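You operate a simulated robot arm through the tools that you are given. There is no shell and no other tool. Be economical: measure what you need, move in short steps, check, and stop when the job is done.

Carry out the task below with a simulated robot arm. There is one attempt and no reset: what you move stays moved.

Task
Blow the oily ring dry and put it in the shallow blue bin.
Fine: nozzle back in its cup and air off before the ring is moved; the other two rings, the beaker and the other valves stay.

The check looks at the end state, three seconds after you hand in, the way a careful person would. Anything else that was tipped, shoved, dropped, spilled or broken makes it a failure.

Robot
A 7-joint arm with a two-finger parallel gripper, fixed in place. Base frame: the origin is at the foot of the arm, x ahead of it, y to its left, z up. Units: m, degrees, N and s.
With the tool pointing down near the work surface it reaches from about 0.14 to 0.66 m from the base axis. Its first joint turns from -66.0 to 66.0 degrees. Payload 2.4 kg.
The TCP is the grasp point between the finger pads, 0.03 m short of the fingertips. In the tool frame z runs along the fingers and y along their closing line. Largest opening 0.094 m; finger width 0.028, thickness 0.01; the body of the gripper, 0.05 by 0.096 m, starts 0.055 m behind the TCP.
Orientation is told as [roll, pitch, yaw] about the base's x, y, z axes, in that order, counted from this pose: with the fingers straight down and closing along the base's y, the tool's x points along the base's -x, its y along +y and its z along -z.

Tools
- The arm moves only by the tool apply_moves. Its argument "series" is a list of rows, each an object of numbers (a shift or turn left out is 0, a gripper value left out holds the last): "tx", "ty", "tz": the shift along the tool's x, y, z in m; "ax", "ay", "az": the turn, a rotation vector about the tool's x, y, z in degrees; "grip": the gripper command, from -1 (shut) to 1 (fully open), values between in proportion. In form: [{"tx": .., "ty": .., "tz": .., "ax": .., "ay": .., "az": .., "grip": ..}, ...]. A call has 1 to 20 rows; each row shifts and turns the commanded pose from where the row before left it, along the tool's axes as they then stand. Each row takes 0.2 s and may step no farther than 0.05 m and 8.6 degrees from the row before; otherwise, or with a gripper value out of range, the whole call is refused. A pose out of reach is approached as far as the arm can. The call stops where the force on the tool passes 40 N (or 10 N more than at its start, if that is more) or the arm is blocked; 0.2 s more then pass. The fingers move at their own pace (about 0.153 m/s each) and stop on an object; they squeeze with about 25 N. The grip force told is the motor's: it shows also when the fingers shut on nothing. Time passes only in rows, and 0.2 s behind the last, so rows that do not move let the fingers close. It gives the time, the measured TCP pose, the force on the tool (base axes), the opening and the grip force at its end, in the units of the frame above (readings bear some noise), with the torque about the TCP (base axes, N m) and any sound that the robot's microphone picked up.
- Cameras (640 x 400 px; columns grow to the right, rows downward): "scene" is fixed at [0.0421, 0.4772, 1.4412]; the picture's right is [-0.71, -0.71, 0.00], its down [-0.42, 0.42, -0.80] and it looks along [0.57, -0.57, -0.60] (base axes); focal length 323 px, centre (320, 200). "wrist" rides on the gripper at [0.076, 0.014, -0.102] in the tool frame; the picture's right is [-0.18, 0.98, 0.00], its down [-0.75, -0.14, -0.64] and it looks along [-0.63, -0.12, 0.77] (tool axes); focal length 243 px, centre (320, 200). There is no depth. A picture from a camera that has moved, and an enlarged one, comes with that camera's place and axes in the base frame and with its lens.
- camera(camera): a new picture of that camera. The clock stands still meanwhile.
- close_up(camera, box): a new picture of the part [left, top, right, bottom] of that camera's present view, enlarged. The clock stands still meanwhile.
- finish_job(): hands the job in; it is judged then, once.

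Work in short steps. Places have to be worked out from the pictures, the camera data and where the tool is seen: move nearer, look again, correct. Check each grasp and each placing, and mend what went wrong. You have 120 turns and 64 pictures in all, those below and enlarged ones among them. Open the gripper and draw the arm clear of the work before you hand the job in, unless the task says otherwise; then end with one line.

The tools are called after "Emit:" by a JSON object that holds its "fn" and its "kwargs". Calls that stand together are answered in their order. apply_moves: Moves the arm, as the interface text tells. Its arguments: {"type":"object","properties":{"series":{"type":"array","items":{"type":"object","properties":{"tx":{"type":"number"},"ty":{"type":"number"},"tz":{"type":"number"},"ax":{"type":"number"},"ay":{"type":"number"},"az":{"type":"number"},"grip":{"type":"number"}}}}},"required":["series"]} The other tools are called the same way: camera (camera) takes a picture; close_up (camera, box) takes an enlarged picture of a part of a camera's view; finish_job () hands the job in.

At the start:

```text
time_s: 0.0
tcp_pos: [0.338, -0.0643, 1.0786]
tool_rot: [-0.1, 0.0, 0.0]
contact_force: [0.6, 0.1, 0.4]
moment: [0.0, 0.02, 0.01]
opening: 0.0941
grip_force: 0.1
```

scene: 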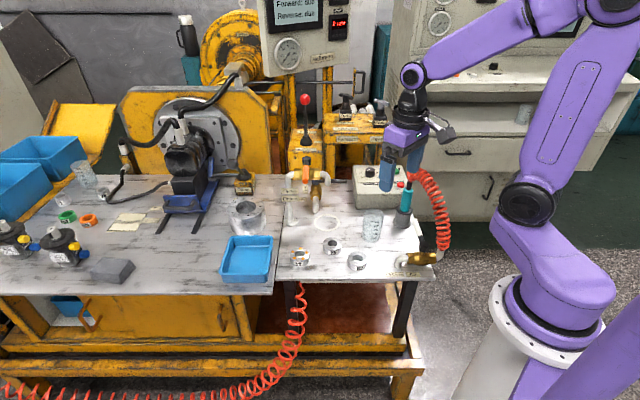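
wrist: 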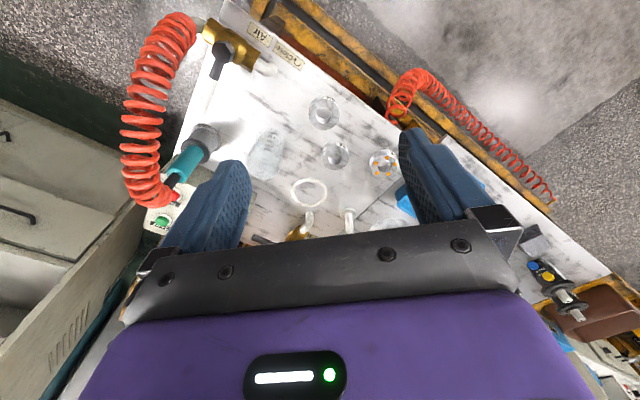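

I start by looking closely at the work area from the scene camera: rings, nozzle, valves and bins.

Emit:
{"fn": "close_up", "kwargs": {"camera": "scene", "box": [270, 150, 450, 280]}}

Emit:
{"fn": "close_up", "kwargs": {"camera": "wrist", "box": [120, 0, 440, 240]}}

Emit:
{"fn": "close_up", "kwargs": {"camera": "scene", "box": [0, 120, 290, 300]}}

```text
3.08 times, centred on (360, 215) of scene
camera zoom: at [0.0421, 0.4772, 1.4412], right [-0.71, -0.71, 0.0], down [-0.42, 0.42, -0.8], along [0.57, -0.57, -0.6], focal length 994 px, centre (197, 154)
```

zoom: 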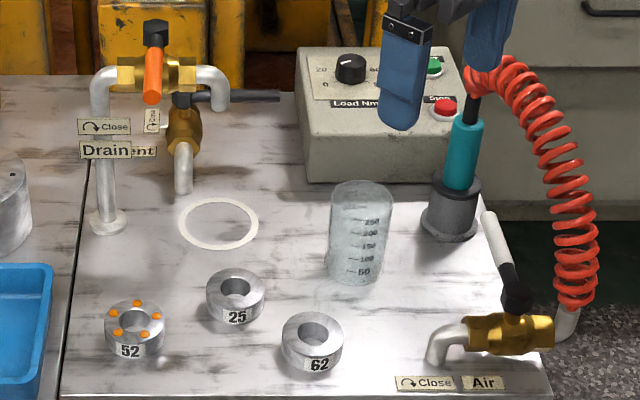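

```text
1.67 times, centred on (280, 120) of wrist
camera zoom: at [0.261, -0.0509, 1.1816], right [0.18, 0.98, 0.0], down [0.75, -0.14, 0.64], along [0.63, -0.12, -0.77], focal length 404 px, centre (387, 333)
```

zoom: 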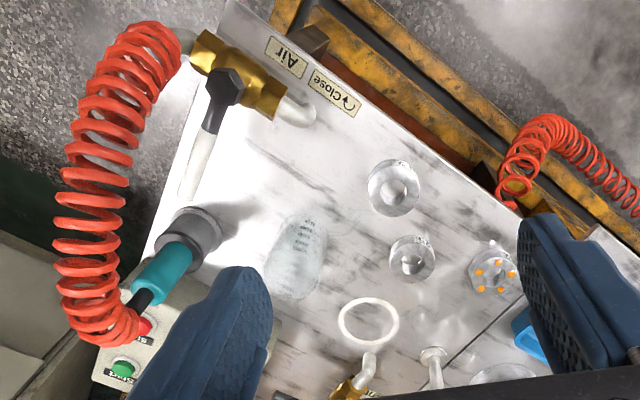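

```text
2.21 times, centred on (145, 210) of scene
camera zoom: at [0.0421, 0.4772, 1.4412], right [-0.71, -0.71, 0.0], down [-0.42, 0.42, -0.8], along [0.57, -0.57, -0.6], focal length 713 px, centre (706, 178)
```

zoom: 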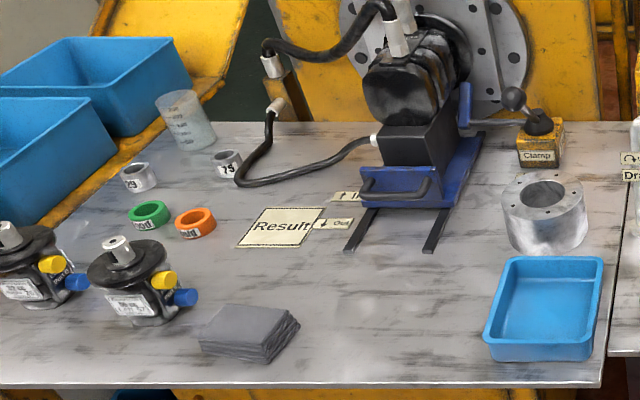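

Ring 52 carries amber drops, so it is likely the oily one. I estimate its top at about (0.57, 0.035, 0.71), the air valve hub near (0.31, -0.23) and the nozzle cup near (0.46, -0.36). I move closer to look at the valve and nozzle.

Emit:
{"fn": "apply_moves", "kwargs": {"series": [{"tx": 0.0176, "ty": -0.0372, "tz": 0.02}, {"tx": 0.0176, "ty": -0.0372, "tz": 0.02}, {"tx": 0.0176, "ty": -0.0372, "tz": 0.02}, {"tx": 0.0176, "ty": -0.0372, "tz": 0.02}, {"tx": 0.0176, "ty": -0.0372, "tz": 0.02}, {}]}}

Emit:
{"fn": "camera", "kwargs": {"camera": "wrist"}}

Emit:
{"fn": "camera", "kwargs": {"camera": "scene"}}

```text
time_s: 1.4
tcp_pos: [0.2497, -0.252, 0.9788]
tool_rot: [0.0, 0.0, -0.1]
contact_force: [0.4, -0.2, 0.1]
moment: [0.02, 0.0, 0.0]
opening: 0.0937
grip_force: 0.0
```

```text
58 pictures are left
camera wrist: at [0.1727, -0.2373, 1.0813], right [0.18, 0.98, 0.0], down [0.75, -0.14, 0.64], along [0.63, -0.12, -0.77], focal length 243 px, centre (320, 200)
```

wrist: 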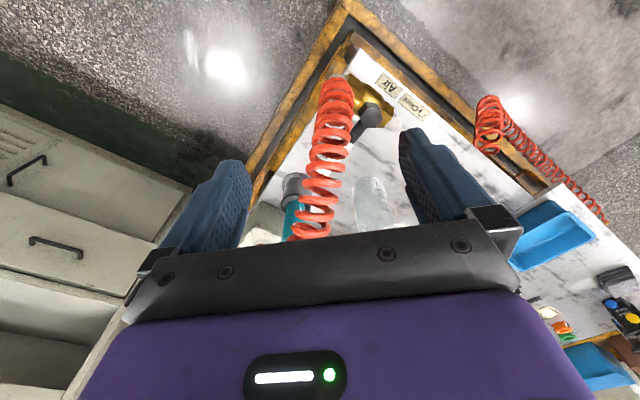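

```text
57 pictures are left
```

scene: 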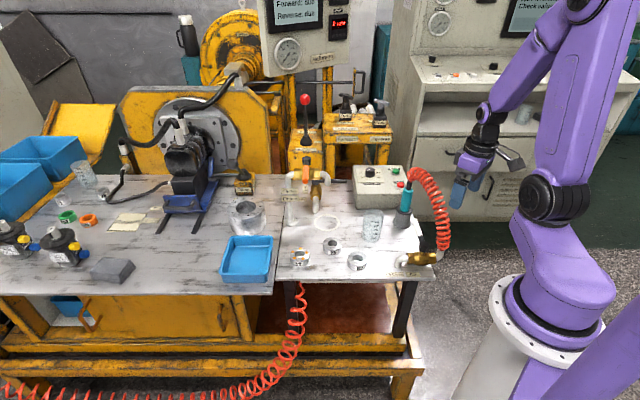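

The gripper no longer blocks the nozzle in the scene view, so I zoom in on nozzle and valve there, and on the valve from the wrist.

Emit:
{"fn": "close_up", "kwargs": {"camera": "scene", "box": [355, 155, 465, 275]}}

Emit:
{"fn": "close_up", "kwargs": {"camera": "wrist", "box": [250, 40, 450, 240]}}

Emit:
{"fn": "close_up", "kwargs": {"camera": "scene", "box": [270, 225, 380, 285]}}

```text
3.33 times, centred on (410, 215) of scene
camera zoom: at [0.0421, 0.4772, 1.4412], right [-0.71, -0.71, 0.0], down [-0.42, 0.42, -0.8], along [0.57, -0.57, -0.6], focal length 1077 px, centre (20, 150)
```

zoom: 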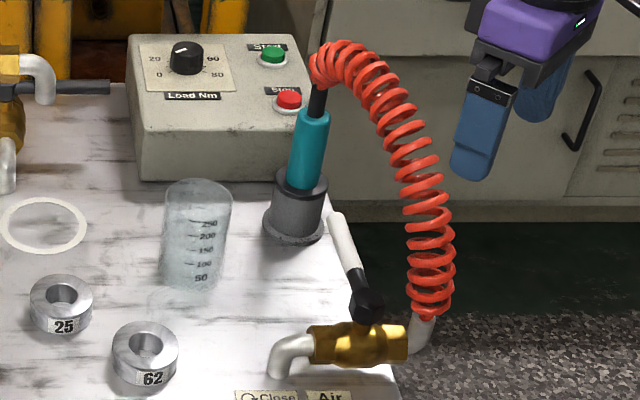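

```text
2.00 times, centred on (350, 140) of wrist
camera zoom: at [0.1727, -0.2373, 1.0813], right [0.18, 0.98, 0.0], down [0.75, -0.14, 0.64], along [0.63, -0.12, -0.77], focal length 485 px, centre (260, 320)
```

zoom: 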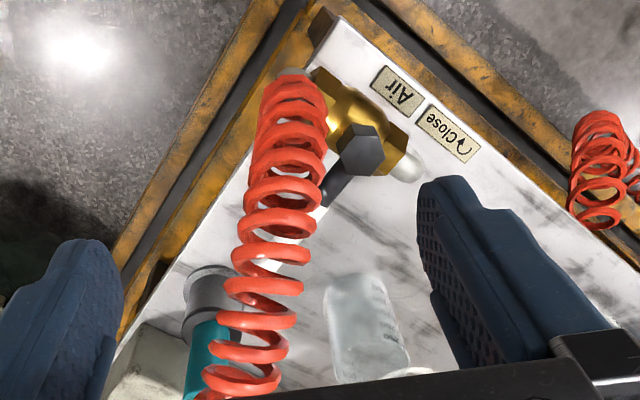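

```text
5.82 times, centred on (325, 255) of scene
camera zoom: at [0.0421, 0.4772, 1.4412], right [-0.71, -0.71, 0.0], down [-0.42, 0.42, -0.8], along [0.57, -0.57, -0.6], focal length 1880 px, centre (291, -120)
```

zoom: 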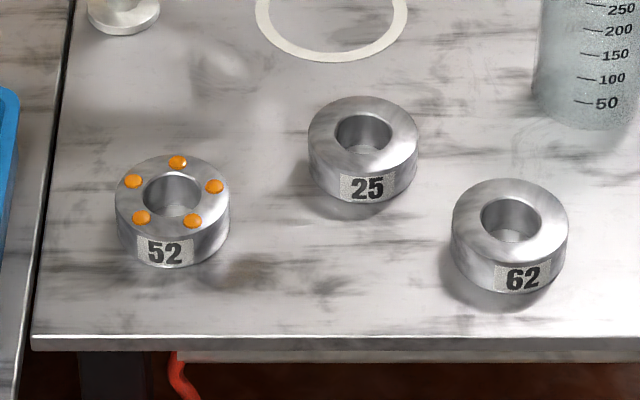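

Ring 52 carries five amber drops, so it is the oily one; 25 and 62 are dry. The lever runs from about (0.30,-0.195,0.785) toward (0.38,-0.275), across the pipe, so the valve is closed. Opening is counterclockwise, toward (+x,+y). I swing to a pre-pose on the +x+y side, yawed -45° and tilted 35° to stay clear of the hose.

Emit:
{"fn": "apply_moves", "kwargs": {"series": [{"tx": -0.0375, "ty": 0.026}, {"tx": -0.0375, "ty": 0.026}, {"tx": -0.0375, "ty": 0.026}, {"tx": -0.0375, "ty": 0.026}, {"az": 7.5}, {"az": 7.5}, {"az": 7.5}, {"az": 7.5}, {"az": 7.5}, {"az": 7.5}, {"ax": 7}, {"ax": 7}, {"ax": 7}, {"ax": 7}, {"ax": 7}, {"grip": 0.0}, {}]}}

Emit:
{"fn": "camera", "kwargs": {"camera": "wrist"}}

Emit:
{"fn": "camera", "kwargs": {"camera": "scene"}}

```text
time_s: 5.0
tcp_pos: [0.4002, -0.1482, 0.9798]
tool_rot: [-35.1, 0.0, -45.1]
contact_force: [-0.1, 0.1, 0.3]
moment: [-0.01, 0.01, 0.02]
opening: 0.0469
grip_force: 0.1
```

```text
53 pictures are left
camera wrist: at [0.395, -0.0436, 1.0552], right [0.7, 0.44, -0.56], down [0.71, -0.35, 0.61], along [0.07, -0.83, -0.56], focal length 243 px, centre (320, 200)
```

wrist: 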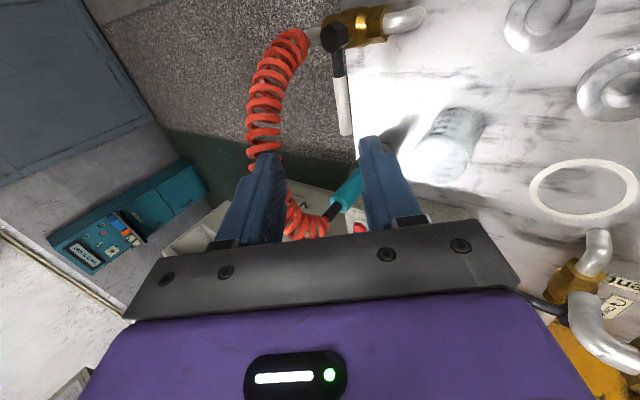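

```text
52 pictures are left
```

scene: 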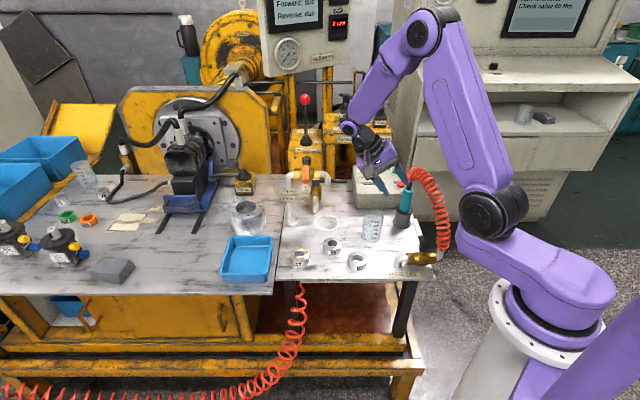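

Triangulating again agrees with the first estimate: hub (0.296,-0.195), tip (0.379,-0.28), height about 0.785. I move along the approach line until the fingertips are just short of the lever, then check.

Emit:
{"fn": "apply_moves", "kwargs": {"series": [{"tx": -0.0149, "ty": 0.0079, "tz": 0.0331}, {"tx": -0.0149, "ty": 0.0079, "tz": 0.0331}, {"tx": -0.0149, "ty": 0.0079, "tz": 0.0331}, {"tz": 0.03}, {"tz": 0.03}, {}]}}

Emit:
{"fn": "camera", "kwargs": {"camera": "wrist"}}

Emit:
{"fn": "close_up", "kwargs": {"camera": "scene", "box": [340, 140, 480, 280]}}

```text
time_s: 6.4
tcp_pos: [0.3797, -0.228, 0.8359]
tool_rot: [-35.0, 0.0, -45.1]
contact_force: [-0.6, -0.7, 0.4]
moment: [0.01, -0.01, -0.02]
opening: 0.0469
grip_force: 0.0
```

```text
51 pictures are left
camera wrist: at [0.3746, -0.125, 0.9118], right [0.7, 0.44, -0.56], down [0.71, -0.35, 0.61], along [0.07, -0.83, -0.56], focal length 243 px, centre (320, 200)
```

wrist: 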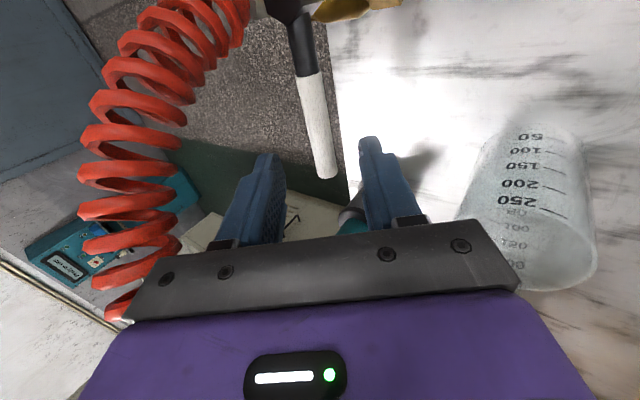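

```text
2.86 times, centred on (410, 210) of scene
camera zoom: at [0.0421, 0.4772, 1.4412], right [-0.71, -0.71, 0.0], down [-0.42, 0.42, -0.8], along [0.57, -0.57, -0.6], focal length 923 px, centre (63, 171)
```

zoom: 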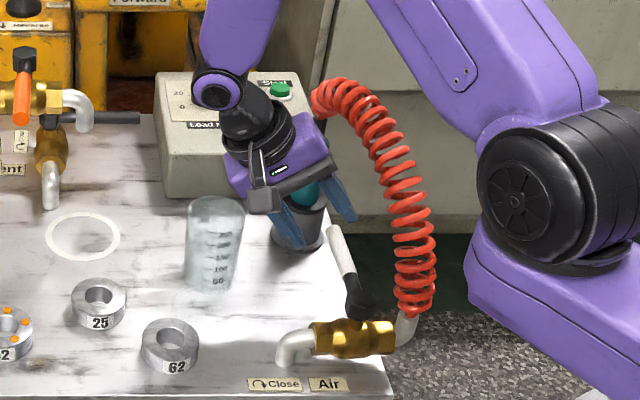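

The lever tip again works out to (0.380,-0.282,0.785), and the beaker to about (0.469,-0.189). I shift 1 cm toward the hub for beaker clearance and lower the fingers around the lever.

Emit:
{"fn": "apply_moves", "kwargs": {"series": [{"tx": 0.0118, "ty": -0.0031}, {"tz": 0.02}, {"tz": 0.02}, {"tz": 0.018}, {}]}}

Emit:
{"fn": "camera", "kwargs": {"camera": "wrist"}}

Emit:
{"fn": "close_up", "kwargs": {"camera": "scene", "box": [340, 140, 480, 280]}}

```text
time_s: 7.6
tcp_pos: [0.348, -0.2458, 0.7892]
tool_rot: [-35.0, 0.0, -45.1]
contact_force: [0.7, 1.3, 0.0]
moment: [0.0, 0.0, -0.02]
opening: 0.0469
grip_force: 0.0
```

```text
49 pictures are left
camera wrist: at [0.3431, -0.1425, 0.8656], right [0.7, 0.44, -0.56], down [0.71, -0.35, 0.61], along [0.07, -0.83, -0.56], focal length 243 px, centre (320, 200)
```

wrist: 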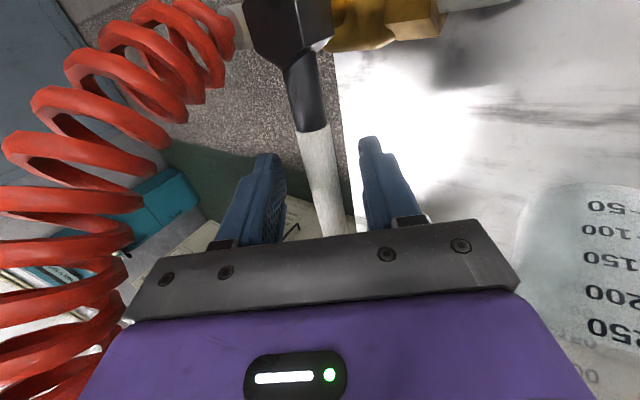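

```text
2.86 times, centred on (410, 210) of scene
camera zoom: at [0.0421, 0.4772, 1.4412], right [-0.71, -0.71, 0.0], down [-0.42, 0.42, -0.8], along [0.57, -0.57, -0.6], focal length 923 px, centre (63, 171)
```

zoom: 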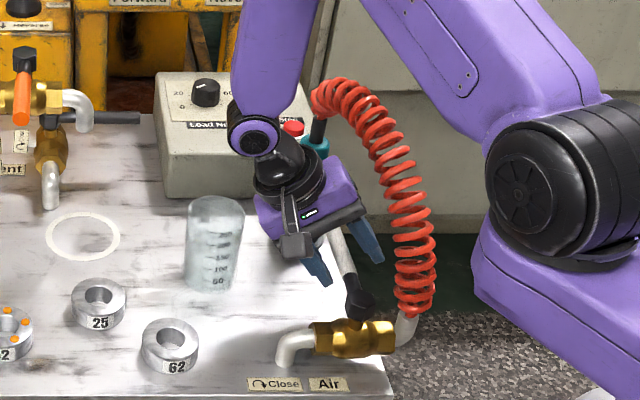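

The lever sits between the fingers. I narrow the gap slightly and swing counterclockwise about the hub for the first 45°.

Emit:
{"fn": "apply_moves", "kwargs": {"series": [{"grip": -0.45}, {}, {"tx": 0.0006, "ty": 0.0077, "tz": -0.0054, "ay": -4.3, "az": -6.14}, {"tx": 0.0006, "ty": 0.0077, "tz": -0.0054, "ay": -4.3, "az": -6.14}, {"tx": 0.0006, "ty": 0.0077, "tz": -0.0054, "ay": -4.3, "az": -6.14}, {"tx": 0.0006, "ty": 0.0077, "tz": -0.0054, "ay": -4.3, "az": -6.14}, {"tx": 0.0006, "ty": 0.0077, "tz": -0.0054, "ay": -4.3, "az": -6.14}, {"tx": 0.0006, "ty": 0.0077, "tz": -0.0054, "ay": -4.3, "az": -6.14}]}}

Emit:
{"fn": "close_up", "kwargs": {"camera": "scene", "box": [340, 140, 480, 280]}}

```text
time_s: 9.4
tcp_pos: [0.3684, -0.1952, 0.7891]
tool_rot: [-35.0, 0.0, 0.1]
contact_force: [-1.0, -2.2, 3.8]
moment: [-0.05, -0.06, -0.04]
opening: 0.0285
grip_force: 2.5
```

```text
2.86 times, centred on (410, 210) of scene
camera zoom: at [0.042, 0.4772, 1.4412], right [-0.71, -0.71, 0.0], down [-0.42, 0.42, -0.8], along [0.57, -0.57, -0.6], focal length 923 px, centre (63, 171)
```

zoom: 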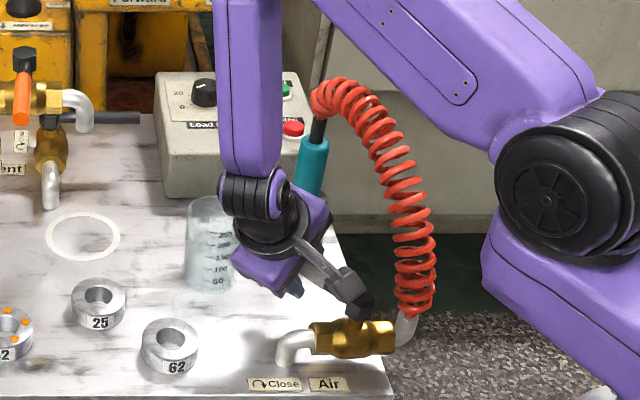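

Forces are small and the lever follows. I continue the second half of the swing.

Emit:
{"fn": "apply_moves", "kwargs": {"series": [{"tx": 0.0006, "ty": 0.0077, "tz": -0.0054, "ay": -4.3, "az": -6.14}, {"tx": 0.0006, "ty": 0.0077, "tz": -0.0054, "ay": -4.3, "az": -6.14}, {"tx": 0.0006, "ty": 0.0077, "tz": -0.0054, "ay": -4.3, "az": -6.14}, {"tx": 0.0006, "ty": 0.0077, "tz": -0.0054, "ay": -4.3, "az": -6.14}, {"tx": 0.0006, "ty": 0.0077, "tz": -0.0054, "ay": -4.3, "az": -6.14}, {"tx": 0.0006, "ty": 0.0077, "tz": -0.0054, "ay": -4.3, "az": -6.14}]}}

Emit:
{"fn": "camera", "kwargs": {"camera": "wrist"}}

```text
time_s: 10.8
tcp_pos: [0.3477, -0.1455, 0.7893]
tool_rot: [-34.9, -0.2, 45.1]
contact_force: [1.4, -2.2, 4.6]
moment: [-0.03, -0.09, -0.03]
opening: 0.0284
grip_force: 2.1
```

```text
46 pictures are left
camera wrist: at [0.2423, -0.1489, 0.8655], right [-0.44, 0.7, -0.56], down [0.35, 0.71, 0.61], along [0.83, 0.07, -0.56], focal length 243 px, centre (320, 200)
```

wrist: 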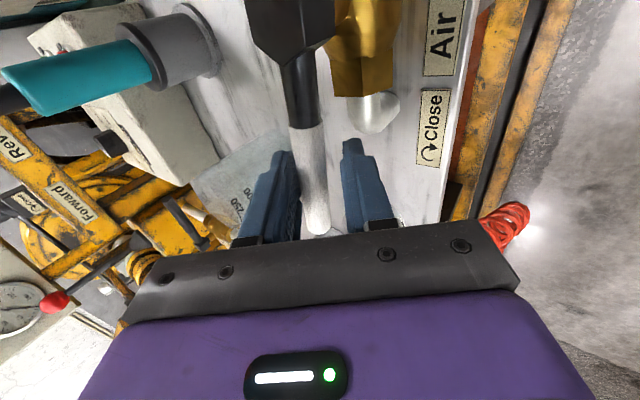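

The lever lags the fingers by a few degrees; no hiss has been reported yet. I push a little further toward the stop.

Emit:
{"fn": "apply_moves", "kwargs": {"series": [{"tx": 0.0004, "ty": 0.005, "tz": -0.0035, "ay": -2.87, "az": -4.1}, {"tx": 0.0002, "ty": 0.003, "tz": -0.0021, "ay": -1.72, "az": -2.46}, {}]}}

Emit:
{"fn": "close_up", "kwargs": {"camera": "wrist", "box": [200, 0, 480, 240]}}

```text
time_s: 11.6
tcp_pos: [0.3409, -0.1386, 0.79]
tool_rot: [-35.1, 0.0, 52.9]
contact_force: [4.8, -5.6, 0.4]
moment: [0.02, -0.06, -0.13]
opening: 0.0293
grip_force: 3.3
```

```text
1.67 times, centred on (340, 120) of wrist
camera zoom: at [0.2364, -0.1568, 0.8656], right [-0.53, 0.63, -0.56], down [0.25, 0.75, 0.61], along [0.81, 0.18, -0.56], focal length 404 px, centre (287, 333)
```

zoom: 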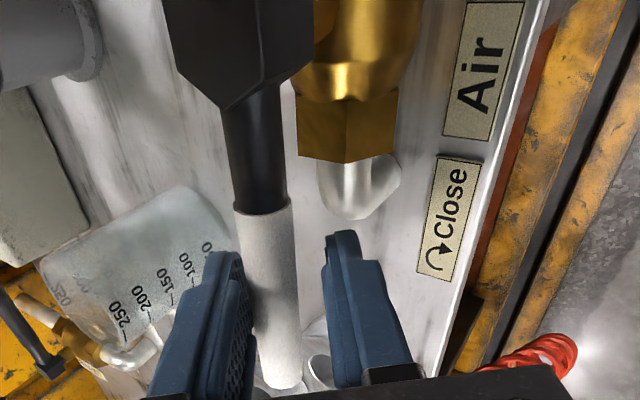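

The lever now measures about 43–45°, in line with the pipe, and the side force is rising, so it is close to the stop. One more small push will confirm that.

Emit:
{"fn": "apply_moves", "kwargs": {"series": [{"tx": 0.0002, "ty": 0.003, "tz": -0.0021, "ay": -1.72, "az": -2.46}, {}]}}

Emit:
{"fn": "close_up", "kwargs": {"camera": "scene", "box": [340, 140, 480, 280]}}

```text
time_s: 12.2
tcp_pos: [0.3371, -0.1362, 0.79]
tool_rot: [-35.3, -0.2, 55.9]
contact_force: [12.6, -14.5, 3.2]
moment: [-0.02, -0.12, -0.37]
opening: 0.0351
grip_force: 7.6
```

```text
2.86 times, centred on (410, 210) of scene
camera zoom: at [0.0423, 0.4769, 1.4413], right [-0.71, -0.71, 0.0], down [-0.42, 0.42, -0.8], along [0.57, -0.57, -0.6], focal length 923 px, centre (63, 171)
```

zoom: 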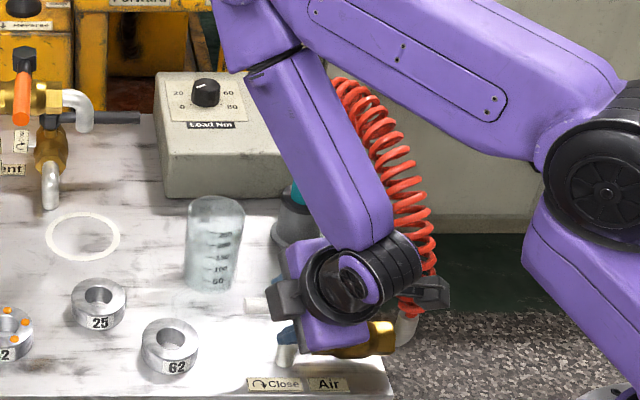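

The force jumped to 19 N with the lever along the pipe, so it is at its stop and open. I ease off, open the fingers and back out.

Emit:
{"fn": "apply_moves", "kwargs": {"series": [{"tx": -0.0004, "ty": -0.006, "tz": 0.0042, "ay": 3.4, "az": 4.9, "grip": 0.0}, {}, {"tz": -0.03}, {"tz": -0.03}, {"tz": -0.03}, {"tz": -0.04}, {"tz": -0.04}, {"tz": -0.04}, {}]}}

Emit:
{"fn": "camera", "kwargs": {"camera": "wrist"}}

```text
time_s: 14.2
tcp_pos: [0.2885, -0.0356, 0.9486]
tool_rot: [-35.0, 0.2, 50.1]
contact_force: [0.6, -1.1, 0.1]
moment: [0.01, 0.01, 0.02]
opening: 0.0471
grip_force: 0.0
out of reach, approached as far as the arm can: row 5, 6, 7, 8
```

```text
43 pictures are left
camera wrist: at [0.1828, -0.0471, 1.0243], right [-0.5, 0.66, -0.56], down [0.29, 0.74, 0.61], along [0.82, 0.14, -0.56], focal length 243 px, centre (320, 200)
```

wrist: 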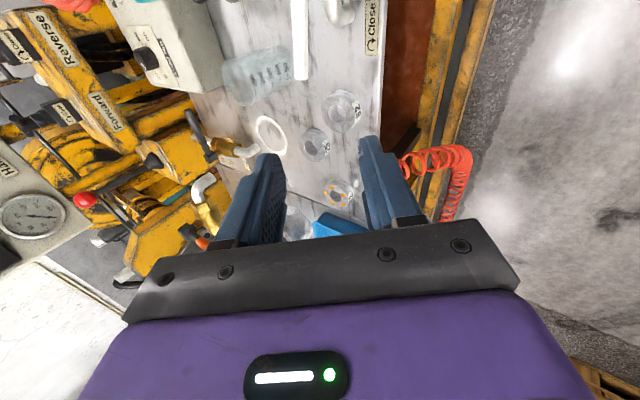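

The retreat hit the reach limit but the arm is clear. I untilt while moving outward, yaw back to about 0, and read the pose.

Emit:
{"fn": "apply_moves", "kwargs": {"series": [{"tx": -0.02, "ax": -7}, {"tx": -0.02, "ax": -7}, {"tx": -0.02, "ax": -7}, {"tx": -0.02, "ax": -7}, {"tx": -0.02, "ax": -7}, {"az": 8.3}, {"az": 8.3}, {"az": 8.3}, {"az": 8.3}, {"az": 8.3}, {"az": 8.5}, {}]}}

Emit:
{"fn": "close_up", "kwargs": {"camera": "scene", "box": [340, 140, 480, 280]}}

```text
time_s: 16.8
tcp_pos: [0.3522, 0.0404, 0.9465]
tool_rot: [0.1, 0.0, -0.2]
contact_force: [0.0, -0.7, -0.7]
moment: [-0.01, 0.0, -0.01]
opening: 0.0472
grip_force: 0.1
```

```text
2.86 times, centred on (410, 210) of scene
camera zoom: at [0.0421, 0.4772, 1.4412], right [-0.71, -0.71, 0.0], down [-0.42, 0.42, -0.8], along [0.57, -0.57, -0.6], focal length 923 px, centre (63, 171)
```

zoom: 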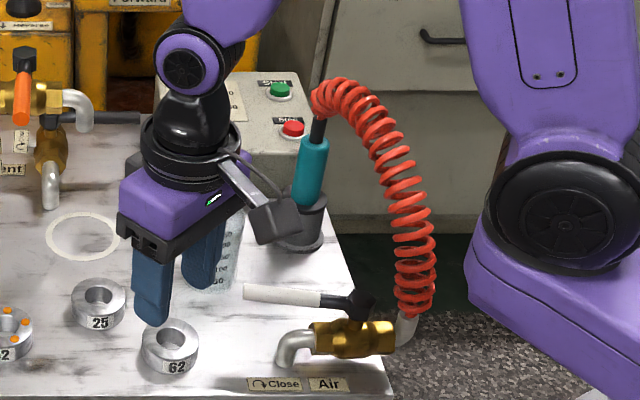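

The lever now points along the pipe, so the air is open. Next I go above the beaker area, yaw to -90° (fingers closing along x) ready to tilt toward the nozzle.

Emit:
{"fn": "apply_moves", "kwargs": {"series": [{"tx": -0.0206, "ty": -0.038, "tz": -0.0088}, {"tx": -0.0206, "ty": -0.038, "tz": -0.0088}, {"tx": -0.0206, "ty": -0.038, "tz": -0.0088}, {"tx": -0.0206, "ty": -0.038, "tz": -0.0088}, {"tx": -0.0206, "ty": -0.038, "tz": -0.0088}, {"az": 8.18}, {"az": 8.18}, {"az": 8.18}, {"az": 8.18}, {"az": 8.18}, {"az": 8.18}, {"az": 8.18}, {"az": 8.18}, {"az": 8.18}, {"az": 8.18}, {"az": 8.18, "grip": 0.6}, {}]}}

```text
time_s: 20.4
tcp_pos: [0.4548, -0.1488, 0.9907]
tool_rot: [0.1, 0.0, -90.1]
contact_force: [0.3, 0.1, 0.0]
moment: [-0.01, 0.0, 0.0]
opening: 0.075
grip_force: 0.2
```

Now I tilt 45° so the fingers point along -y and down, then look at the nozzle.

Emit:
{"fn": "apply_moves", "kwargs": {"series": [{"ay": -7.5}, {"ay": -7.5}, {"ay": -7.5}, {"ay": -7.5}, {"ay": -7.5}, {"ay": -7.5}, {}]}}

Emit:
{"fn": "camera", "kwargs": {"camera": "wrist"}}

```text
time_s: 22.0
tcp_pos: [0.4561, -0.1478, 0.9911]
tool_rot: [0.0, -45.0, -89.9]
contact_force: [0.6, -0.9, 0.7]
moment: [0.02, -0.01, 0.0]
opening: 0.0754
grip_force: 0.0
```

```text
41 pictures are left
camera wrist: at [0.4671, -0.0213, 1.0094], right [0.98, -0.13, 0.13], down [-0.14, -0.08, 0.99], along [-0.12, -0.99, -0.09], focal length 243 px, centre (320, 200)
```

wrist: 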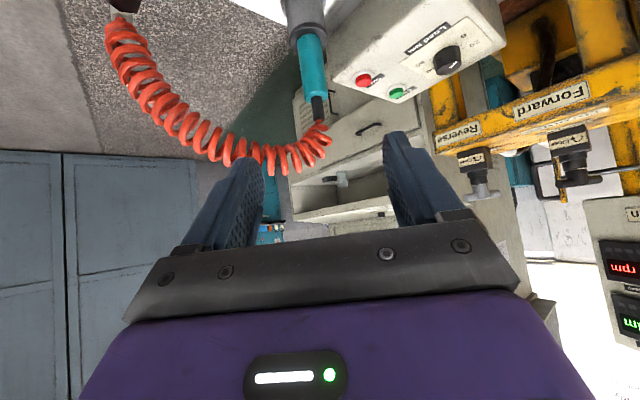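

With this tilt the camera hangs below the gripper, which would be too close to the beaker. Triangulating three views puts the nozzle axis at about (0.442,-0.325), teal from z 0.765 to 0.843. I use 40° tilt and yaw -115°, then approach to 12 cm.

Emit:
{"fn": "apply_moves", "kwargs": {"series": [{"ay": 5}, {"ax": 4.02, "az": 4.79}, {"ax": 4.02, "az": 4.79}, {"ax": 4.02, "az": 4.79}, {"ax": 4.02, "az": 4.79}, {"tx": -0.0027, "ty": 0.0156, "tz": 0.0314}, {"tx": -0.0027, "ty": 0.0156, "tz": 0.0314}, {"tx": -0.0027, "ty": 0.0156, "tz": 0.0314}, {"tx": -0.0027, "ty": 0.0156, "tz": 0.0314}, {}]}}

Emit:
{"fn": "camera", "kwargs": {"camera": "wrist"}}

Emit:
{"fn": "close_up", "kwargs": {"camera": "scene", "box": [340, 120, 480, 260]}}

```text
time_s: 24.2
tcp_pos: [0.4739, -0.2576, 0.902]
tool_rot: [0.0, -39.9, -115.0]
contact_force: [0.1, -0.5, -0.1]
moment: [-0.02, -0.02, 0.01]
opening: 0.0753
grip_force: 0.0
```

```text
40 pictures are left
camera wrist: at [0.5391, -0.1506, 0.9326], right [0.83, -0.54, 0.12], down [-0.2, -0.09, 0.98], along [-0.52, -0.83, -0.18], focal length 243 px, centre (320, 200)
```

wrist: 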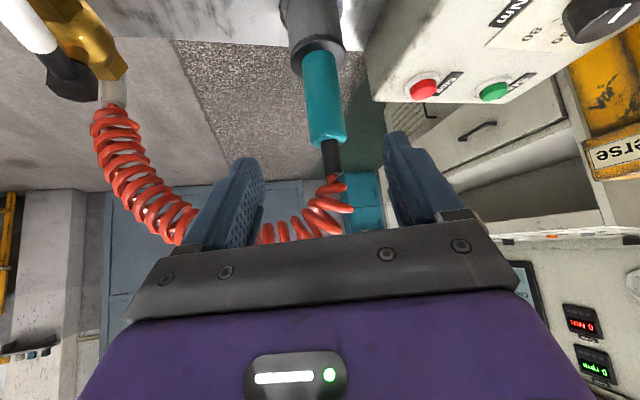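

```text
2.86 times, centred on (410, 190) of scene
camera zoom: at [0.0421, 0.4772, 1.4412], right [-0.71, -0.71, 0.0], down [-0.42, 0.42, -0.8], along [0.57, -0.57, -0.6], focal length 923 px, centre (63, 229)
```

zoom: 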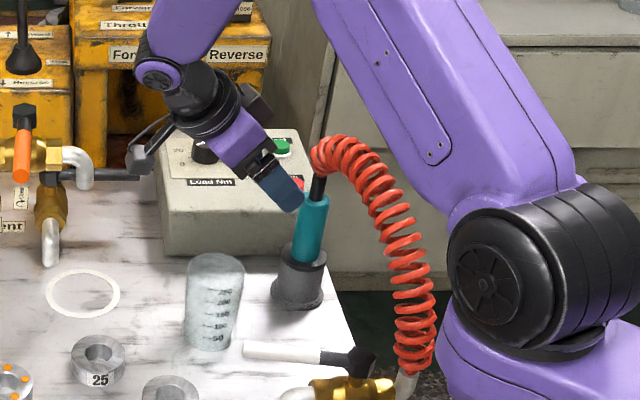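

The nozzle re-triangulates to (0.443,-0.326), teal z 0.758–0.843, which fits. I advance along the tool axis to the grasp point with the fingers still open.

Emit:
{"fn": "apply_moves", "kwargs": {"series": [{"tx": 0.0017, "ty": 0.0009, "tz": 0.03}, {"tz": 0.03}, {"tz": 0.03}, {"tz": 0.0288}, {}]}}

Emit:
{"fn": "camera", "kwargs": {"camera": "wrist"}}

Emit:
{"fn": "close_up", "kwargs": {"camera": "scene", "box": [340, 120, 480, 260]}}

```text
time_s: 25.4
tcp_pos: [0.4427, -0.3252, 0.8091]
tool_rot: [0.0, -39.9, -115.0]
contact_force: [1.2, -0.8, -0.3]
moment: [0.01, 0.01, -0.01]
opening: 0.0751
grip_force: 0.0
```

```text
38 pictures are left
camera wrist: at [0.5083, -0.2181, 0.8385], right [0.83, -0.54, 0.12], down [-0.2, -0.09, 0.98], along [-0.52, -0.83, -0.18], focal length 243 px, centre (320, 200)
```

wrist: 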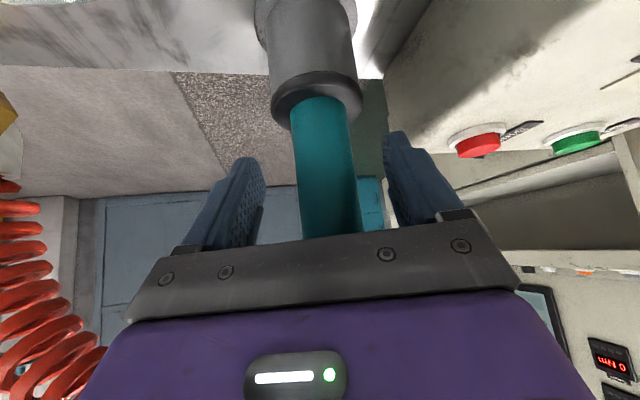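

```text
2.86 times, centred on (410, 190) of scene
camera zoom: at [0.0421, 0.4772, 1.4412], right [-0.71, -0.71, 0.0], down [-0.42, 0.42, -0.8], along [0.57, -0.57, -0.6], focal length 923 px, centre (63, 229)
```

zoom: 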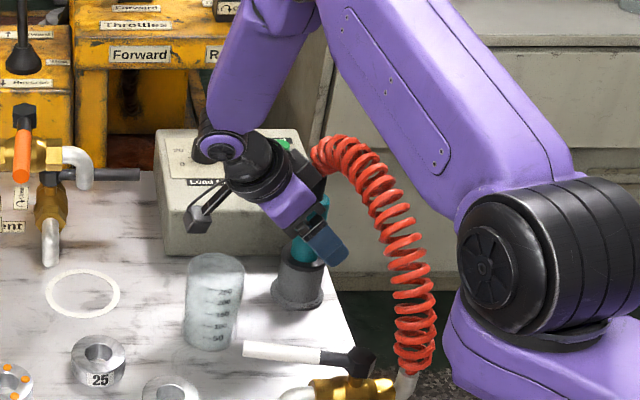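

The teal handle is centred between the fingers. I close.

Emit:
{"fn": "apply_moves", "kwargs": {"series": [{"grip": -1}, {}, {}, {}]}}

```text
time_s: 26.4
tcp_pos: [0.4433, -0.3251, 0.8098]
tool_rot: [0.1, -40.0, -114.9]
contact_force: [0.1, -0.5, 2.7]
moment: [0.02, 0.1, 0.02]
opening: 0.036
grip_force: 25.0
```

Grasp holds (36 mm, 25 N). I lift it straight up 12 cm and check.

Emit:
{"fn": "apply_moves", "kwargs": {"series": [{"tx": -0.0129, "tz": -0.0153}, {"tx": -0.0193, "tz": -0.023}, {"tx": -0.0193, "tz": -0.023}, {"tx": -0.0257, "tz": -0.0306}, {}]}}

Emit:
{"fn": "camera", "kwargs": {"camera": "wrist"}}

Emit:
{"fn": "camera", "kwargs": {"camera": "scene"}}

```text
time_s: 27.6
tcp_pos: [0.4419, -0.3227, 0.9299]
tool_rot: [0.0, -40.0, -114.9]
contact_force: [-0.2, -0.2, -1.1]
moment: [0.01, 0.03, 0.0]
opening: 0.036
grip_force: 24.6
```

```text
36 pictures are left
camera wrist: at [0.5059, -0.2164, 0.96], right [0.83, -0.54, 0.12], down [-0.2, -0.09, 0.98], along [-0.52, -0.83, -0.18], focal length 243 px, centre (320, 200)
```

wrist: 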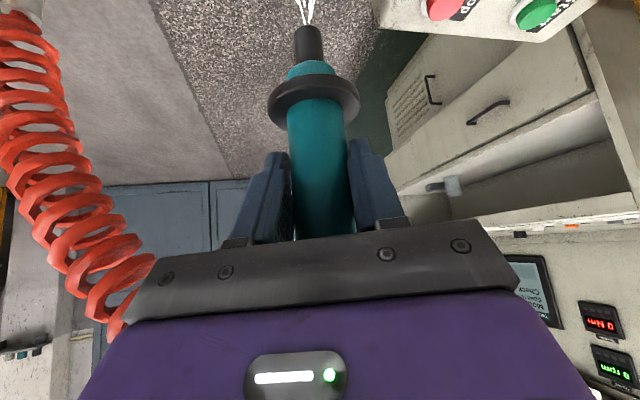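

```text
35 pictures are left
```

scene: 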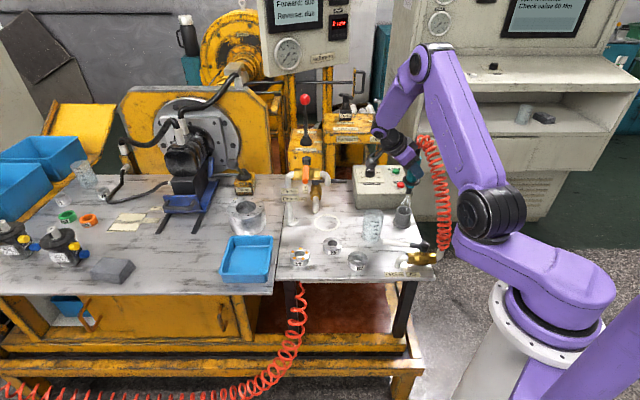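

The nozzle is in hand and the jet is visible at its tip, about 10 cm below the TCP. I raise it and carry it around the beaker and ring 25 on the +x side, well above everything.

Emit:
{"fn": "apply_moves", "kwargs": {"series": [{"tx": -0.0225, "tz": -0.0268}, {"tx": -0.0225, "tz": -0.0268}, {"tx": 0.0274, "ty": 0.0158, "tz": -0.023}, {"tx": 0.0274, "ty": 0.0158, "tz": -0.023}, {"tx": 0.0274, "ty": 0.0158, "tz": -0.023}, {"tx": 0.0274, "ty": 0.0158, "tz": -0.023}, {}]}}

Emit:
{"fn": "camera", "kwargs": {"camera": "scene"}}

```text
time_s: 29.2
tcp_pos: [0.5617, -0.2208, 1.0009]
tool_rot: [0.0, -40.0, -114.9]
contact_force: [-0.1, -0.2, -1.8]
moment: [0.02, 0.02, 0.02]
opening: 0.0357
grip_force: 25.3
```

```text
34 pictures are left
```

scene: 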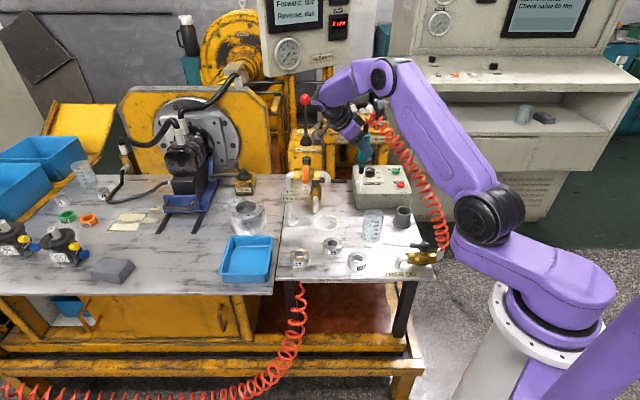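

No contact. I yaw to -70° to bring the body back over open table and continue past ring 25 on its +x side.

Emit:
{"fn": "apply_moves", "kwargs": {"series": [{"ax": -4.82, "az": -5.745}, {"ax": -4.82, "az": -5.745}, {"ax": -4.82, "az": -5.745}, {"ax": -4.82, "az": -5.745}, {"ax": -4.82, "az": -5.745}, {"ax": -4.82, "az": -5.745}, {"tx": 0.0244, "ty": 0.023, "tz": -0.0204}, {"tx": 0.0244, "ty": 0.023, "tz": -0.0204}, {"tx": 0.0244, "ty": 0.023, "tz": -0.0204}, {"tx": 0.0244, "ty": 0.023, "tz": -0.0204}, {}]}}

Emit:
{"fn": "camera", "kwargs": {"camera": "scene"}}

Emit:
{"fn": "camera", "kwargs": {"camera": "wrist"}}

```text
time_s: 31.6
tcp_pos: [0.6029, -0.0735, 0.998]
tool_rot: [-0.3, -40.0, -70.2]
contact_force: [-5.3, -8.0, -0.7]
moment: [-0.41, 0.25, -0.09]
opening: 0.0359
grip_force: 25.1
```

```text
33 pictures are left
```

scene: 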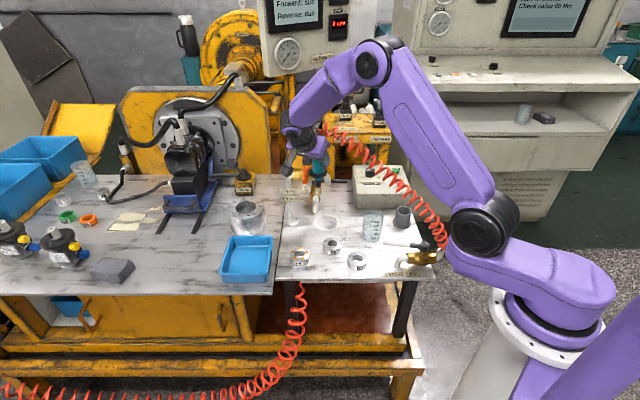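

```text
32 pictures are left
camera wrist: at [0.5737, 0.0481, 1.0282], right [0.97, 0.2, 0.12], down [-0.07, -0.2, 0.98], along [0.22, -0.96, -0.18], focal length 243 px, centre (320, 200)
```

wrist: 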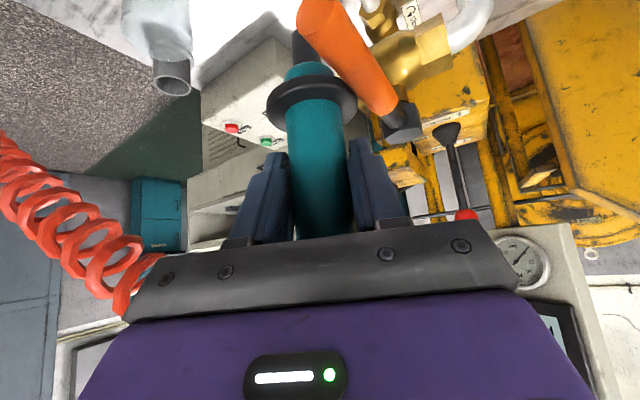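

A 10 N sideways force acts about 5 cm below the TCP: the nozzle is leaning on the orange drain-valve handle. I back off along the way I came at once.

Emit:
{"fn": "apply_moves", "kwargs": {"series": [{"tx": -0.0244, "ty": -0.023, "tz": 0.0204}, {"tx": -0.0244, "ty": -0.023, "tz": 0.0204}, {}]}}

Emit:
{"fn": "close_up", "kwargs": {"camera": "scene", "box": [270, 100, 430, 240]}}

Emit:
{"fn": "camera", "kwargs": {"camera": "wrist"}}

```text
time_s: 32.4
tcp_pos: [0.5812, -0.1442, 1.0001]
tool_rot: [0.0, -40.0, -70.0]
contact_force: [-0.1, 0.1, -1.3]
moment: [0.0, 0.01, 0.02]
opening: 0.0357
grip_force: 24.7
```

```text
2.86 times, centred on (350, 170) of scene
camera zoom: at [0.0421, 0.4772, 1.4412], right [-0.71, -0.71, 0.0], down [-0.42, 0.42, -0.8], along [0.57, -0.57, -0.6], focal length 923 px, centre (234, 286)
```

zoom: 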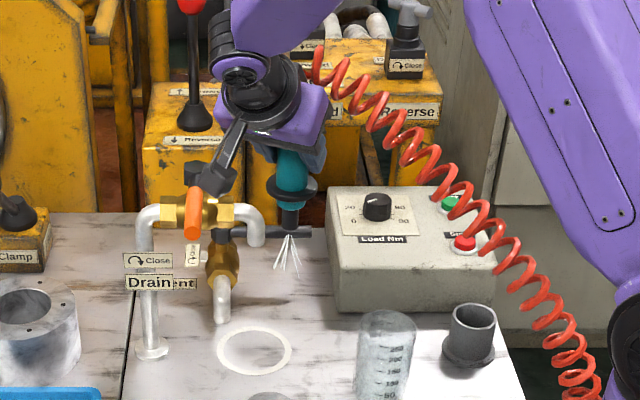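

```text
30 pictures are left
camera wrist: at [0.551, -0.0225, 1.0301], right [0.97, 0.2, 0.12], down [-0.08, -0.2, 0.98], along [0.22, -0.96, -0.18], focal length 243 px, centre (320, 200)
```

wrist: 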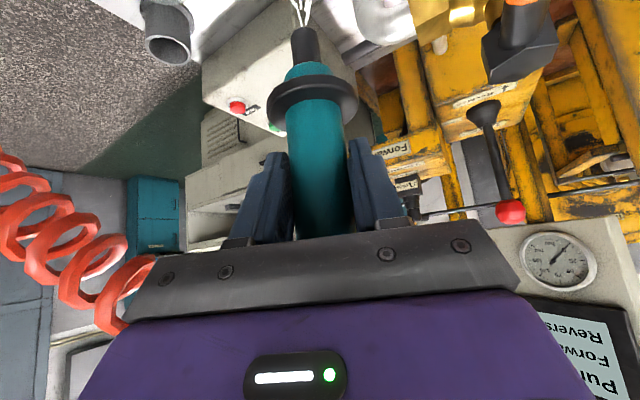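

The nozzle is free again and the orange handle looks essentially unmoved. It is taller than I judged, reaching roughly (0.615,-0.03,0.94). I reroute between rings 25 and 62 at height, then to a point beside ring 52.

Emit:
{"fn": "apply_moves", "kwargs": {"series": [{"tx": 0.0257, "ty": -0.0201, "tz": -0.0216}, {"tx": 0.0257, "ty": -0.0201, "tz": -0.0216}, {"tx": 0.0257, "ty": -0.0201, "tz": -0.0216}, {"tx": 0.0213, "ty": 0.0261, "tz": -0.0178}, {"tx": 0.0213, "ty": 0.0261, "tz": -0.0178}, {"tx": 0.0213, "ty": 0.0261, "tz": -0.0178}, {}]}}

Emit:
{"fn": "camera", "kwargs": {"camera": "scene"}}

Emit:
{"fn": "camera", "kwargs": {"camera": "wrist"}}

```text
time_s: 34.0
tcp_pos: [0.5354, 0.0328, 0.9996]
tool_rot: [0.1, -40.0, -69.9]
contact_force: [-0.2, 0.1, -1.5]
moment: [0.0, -0.02, -0.03]
opening: 0.0358
grip_force: 25.1
```

```text
29 pictures are left
```

scene: 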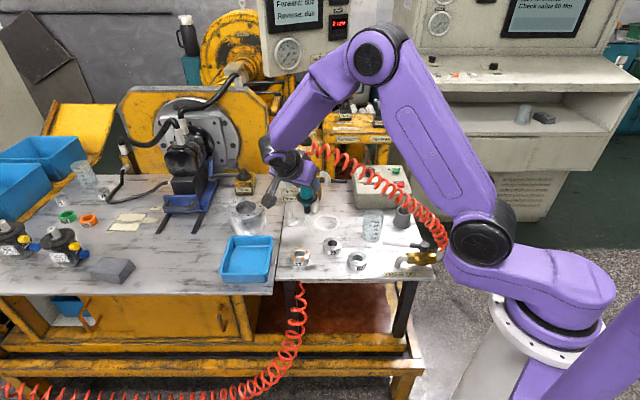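

```text
28 pictures are left
camera wrist: at [0.5058, 0.1551, 1.0292], right [0.97, 0.2, 0.12], down [-0.08, -0.2, 0.98], along [0.22, -0.96, -0.18], focal length 243 px, centre (320, 200)
```

wrist: 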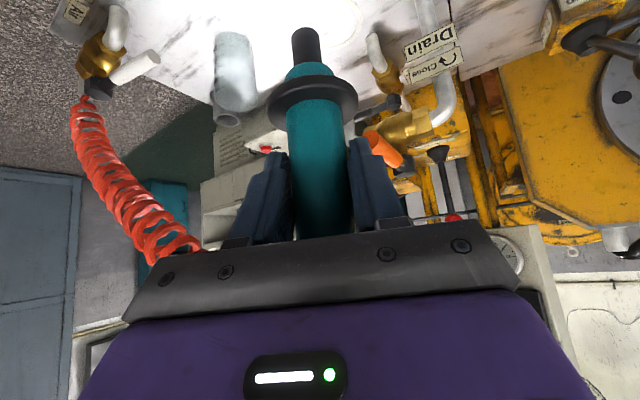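

No contact, jet on. I move over ring 52 (best estimate (0.567,0.034)) and lower so the nozzle tip is about 8 cm above it, then check alignment.

Emit:
{"fn": "apply_moves", "kwargs": {"series": [{"tx": 0.0142, "ty": 0.0076, "tz": 0.0208}, {"tx": 0.0142, "ty": 0.0076, "tz": 0.0208}, {"tx": 0.0142, "ty": 0.0076, "tz": 0.0208}, {"tx": 0.0142, "ty": 0.0076, "tz": 0.0208}, {}]}}

Emit:
{"fn": "close_up", "kwargs": {"camera": "scene", "box": [250, 170, 370, 280]}}

Emit:
{"fn": "close_up", "kwargs": {"camera": "wrist", "box": [240, 0, 400, 120]}}

```text
time_s: 35.2
tcp_pos: [0.5688, 0.0325, 0.8994]
tool_rot: [0.0, -39.9, -70.0]
contact_force: [-0.5, 0.2, -1.2]
moment: [0.0, 0.02, 0.01]
opening: 0.0355
grip_force: 25.1
```

```text
3.64 times, centred on (310, 225) of scene
camera zoom: at [0.0421, 0.4772, 1.4412], right [-0.71, -0.71, 0.0], down [-0.42, 0.42, -0.8], along [0.57, -0.57, -0.6], focal length 1175 px, centre (356, 109)
```

zoom: 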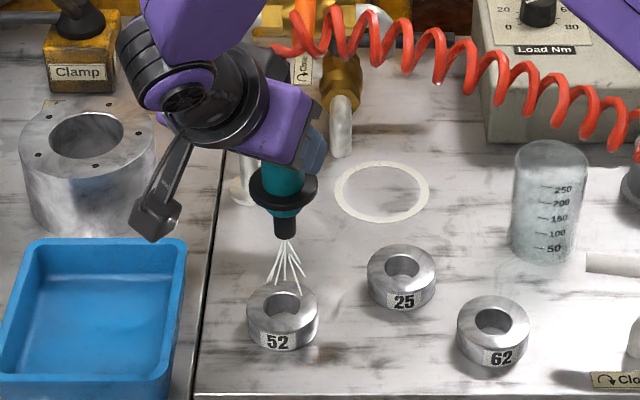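

```text
3.33 times, centred on (320, 60) of wrist
camera zoom: at [0.5373, 0.1554, 0.9286], right [0.97, 0.2, 0.12], down [-0.08, -0.2, 0.98], along [0.22, -0.96, -0.18], focal length 809 px, centre (320, 667)
```

zoom: 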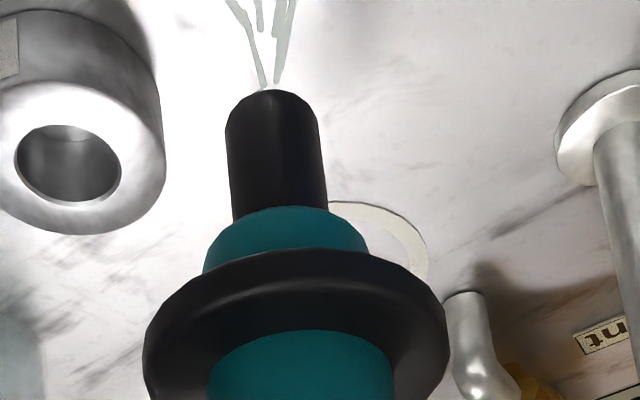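

The jet is right on ring 52 and the drops already seem gone. I dwell with small sideways moves for a bit, then examine the ring.

Emit:
{"fn": "apply_moves", "kwargs": {"series": [{"tx": 0.0064, "tz": 0.0077}, {"tx": 0.0064, "tz": 0.0077}, {"ty": 0.01}, {}, {"ty": -0.02}, {}, {"ty": 0.01}, {"tx": 0.0077, "tz": -0.0064}, {}, {"tx": -0.0154, "tz": 0.0128}, {}, {"tx": 0.0077, "tz": -0.0064}, {}]}}

Emit:
{"fn": "close_up", "kwargs": {"camera": "scene", "box": [275, 225, 345, 275]}}

```text
time_s: 38.0
tcp_pos: [0.5682, 0.033, 0.879]
tool_rot: [0.0, -40.0, -70.1]
contact_force: [-0.1, 0.5, -1.3]
moment: [-0.02, 0.01, -0.02]
opening: 0.0359
grip_force: 25.5
```

```text
8.00 times, centred on (310, 250) of scene
camera zoom: at [0.0421, 0.4772, 1.4412], right [-0.71, -0.71, 0.0], down [-0.42, 0.42, -0.8], along [0.57, -0.57, -0.6], focal length 2585 px, centre (400, -200)
```

zoom: 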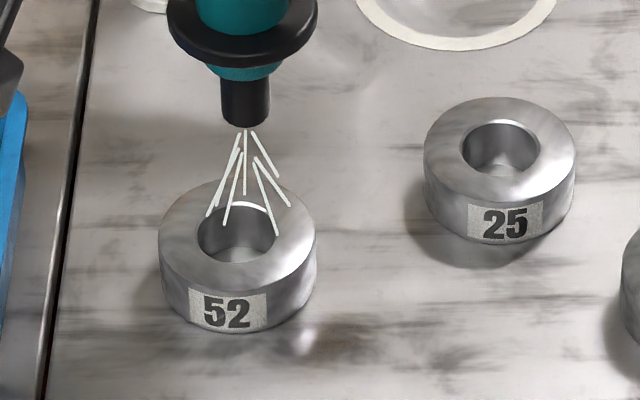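

Ring 52 is clean and in place. I lift the nozzle and return by the same safe route, ending over the far side of the beaker with yaw -115°.

Emit:
{"fn": "apply_moves", "kwargs": {"series": [{"tx": -0.0257, "tz": -0.0306}, {"tx": -0.0257, "tz": -0.0306}, {"tx": -0.0257, "tz": -0.0306}, {"tx": 0.0086, "ty": -0.031, "tz": -0.0073}, {"tx": -0.0213, "ty": -0.0261, "tz": 0.0178}, {"tx": -0.0213, "ty": -0.0261, "tz": 0.0178}, {"tx": -0.0213, "ty": -0.0261, "tz": 0.0178}, {"tx": -0.0257, "ty": 0.0201, "tz": 0.0216}, {"tx": -0.0257, "ty": 0.0201, "tz": 0.0216}, {"tx": -0.0257, "ty": 0.0201, "tz": 0.0216}, {"tx": -0.0244, "ty": -0.023, "tz": 0.0204}, {"tx": -0.0244, "ty": -0.023, "tz": 0.0204}, {"ax": 4.82, "az": 5.745}, {"ax": 4.82, "az": 5.745}, {"ax": 4.82, "az": 5.745}, {"ax": 4.82, "az": 5.745}, {"ax": 4.82, "az": 5.745}, {"ax": 4.82, "az": 5.745}, {}]}}

```text
time_s: 42.0
tcp_pos: [0.5587, -0.2203, 0.9996]
tool_rot: [-0.1, -40.1, -115.1]
contact_force: [-0.4, -0.8, -1.4]
moment: [0.03, 0.0, -0.01]
opening: 0.0356
grip_force: 24.8
```

Clear all the way. Now back over the cup at lift height, then a look before lowering.

Emit:
{"fn": "apply_moves", "kwargs": {"series": [{"tx": -0.0275, "ty": -0.01515, "tz": 0.0231}, {"tx": -0.0275, "ty": -0.01515, "tz": 0.0231}, {"tx": -0.0275, "ty": -0.01515, "tz": 0.0231}, {"tx": -0.0275, "ty": -0.01515, "tz": 0.0231}, {"tx": 0.0193, "tz": 0.023}, {"tx": 0.0193, "tz": 0.023}, {}]}}

Emit:
{"fn": "camera", "kwargs": {"camera": "wrist"}}

Emit:
{"fn": "close_up", "kwargs": {"camera": "scene", "box": [340, 120, 480, 260]}}

```text
time_s: 43.6
tcp_pos: [0.4444, -0.3237, 0.9372]
tool_rot: [0.1, -40.0, -115.1]
contact_force: [0.8, 0.5, -2.2]
moment: [0.0, -0.01, 0.02]
opening: 0.0358
grip_force: 25.0
```

```text
24 pictures are left
camera wrist: at [0.5086, -0.2175, 0.9673], right [0.83, -0.54, 0.12], down [-0.2, -0.09, 0.98], along [-0.52, -0.83, -0.18], focal length 243 px, centre (320, 200)
```

wrist: 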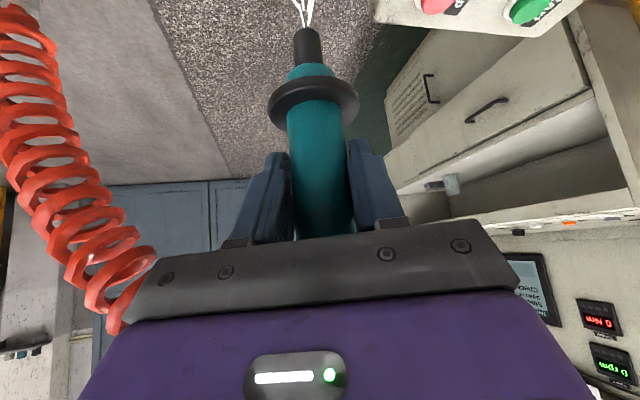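

```text
2.86 times, centred on (410, 190) of scene
camera zoom: at [0.0421, 0.4772, 1.4412], right [-0.71, -0.71, 0.0], down [-0.42, 0.42, -0.8], along [0.57, -0.57, -0.6], focal length 923 px, centre (63, 229)
```

zoom: 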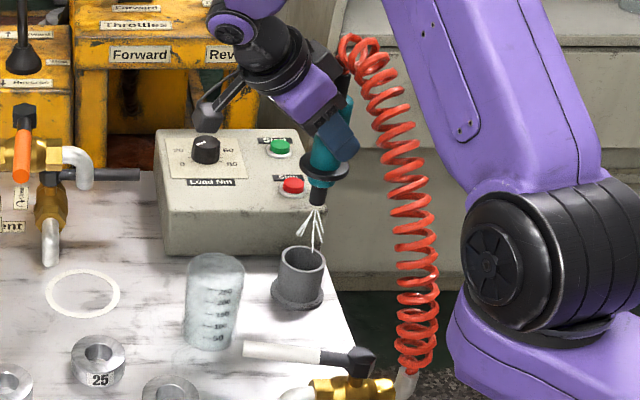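

The nozzle is still straight in the grip and above the cup, and the orange handle looks exactly as at the start. I lower to the original seat height (TCP z 0.810).

Emit:
{"fn": "apply_moves", "kwargs": {"series": [{"tx": 0.0195, "ty": -0.0004, "tz": 0.0239}, {"tx": 0.0195, "tz": 0.0239}, {"tx": 0.0195, "tz": 0.0239}, {"tx": 0.0109, "tz": 0.0134}, {"tx": 0.0105, "tz": 0.0125}, {}]}}

Emit:
{"fn": "camera", "kwargs": {"camera": "wrist"}}

```text
time_s: 45.0
tcp_pos: [0.4434, -0.3264, 0.8124]
tool_rot: [0.1, -40.1, -115.0]
contact_force: [-0.1, -0.5, -1.2]
moment: [0.0, 0.01, -0.04]
opening: 0.0356
grip_force: 24.9
```

```text
22 pictures are left
camera wrist: at [0.5081, -0.2192, 0.8414], right [0.83, -0.54, 0.12], down [-0.2, -0.09, 0.98], along [-0.52, -0.83, -0.18], focal length 243 px, centre (320, 200)
```

wrist: 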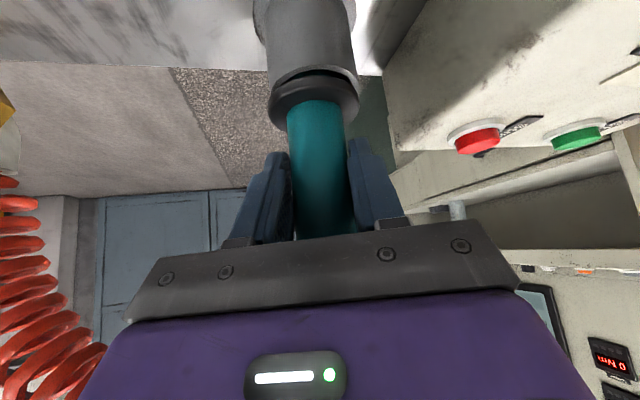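

The nozzle is in the cup with the collar a couple of mm above the rim. I lower 2.5 mm more and watch the force.

Emit:
{"fn": "apply_moves", "kwargs": {"series": [{"tx": 0.0019, "tz": 0.0018}, {}, {}]}}

```text
time_s: 45.8
tcp_pos: [0.4443, -0.3256, 0.8099]
tool_rot: [0.0, -40.0, -115.0]
contact_force: [-0.2, 0.6, -1.7]
moment: [0.03, 0.02, 0.01]
opening: 0.0352
grip_force: 25.0
```

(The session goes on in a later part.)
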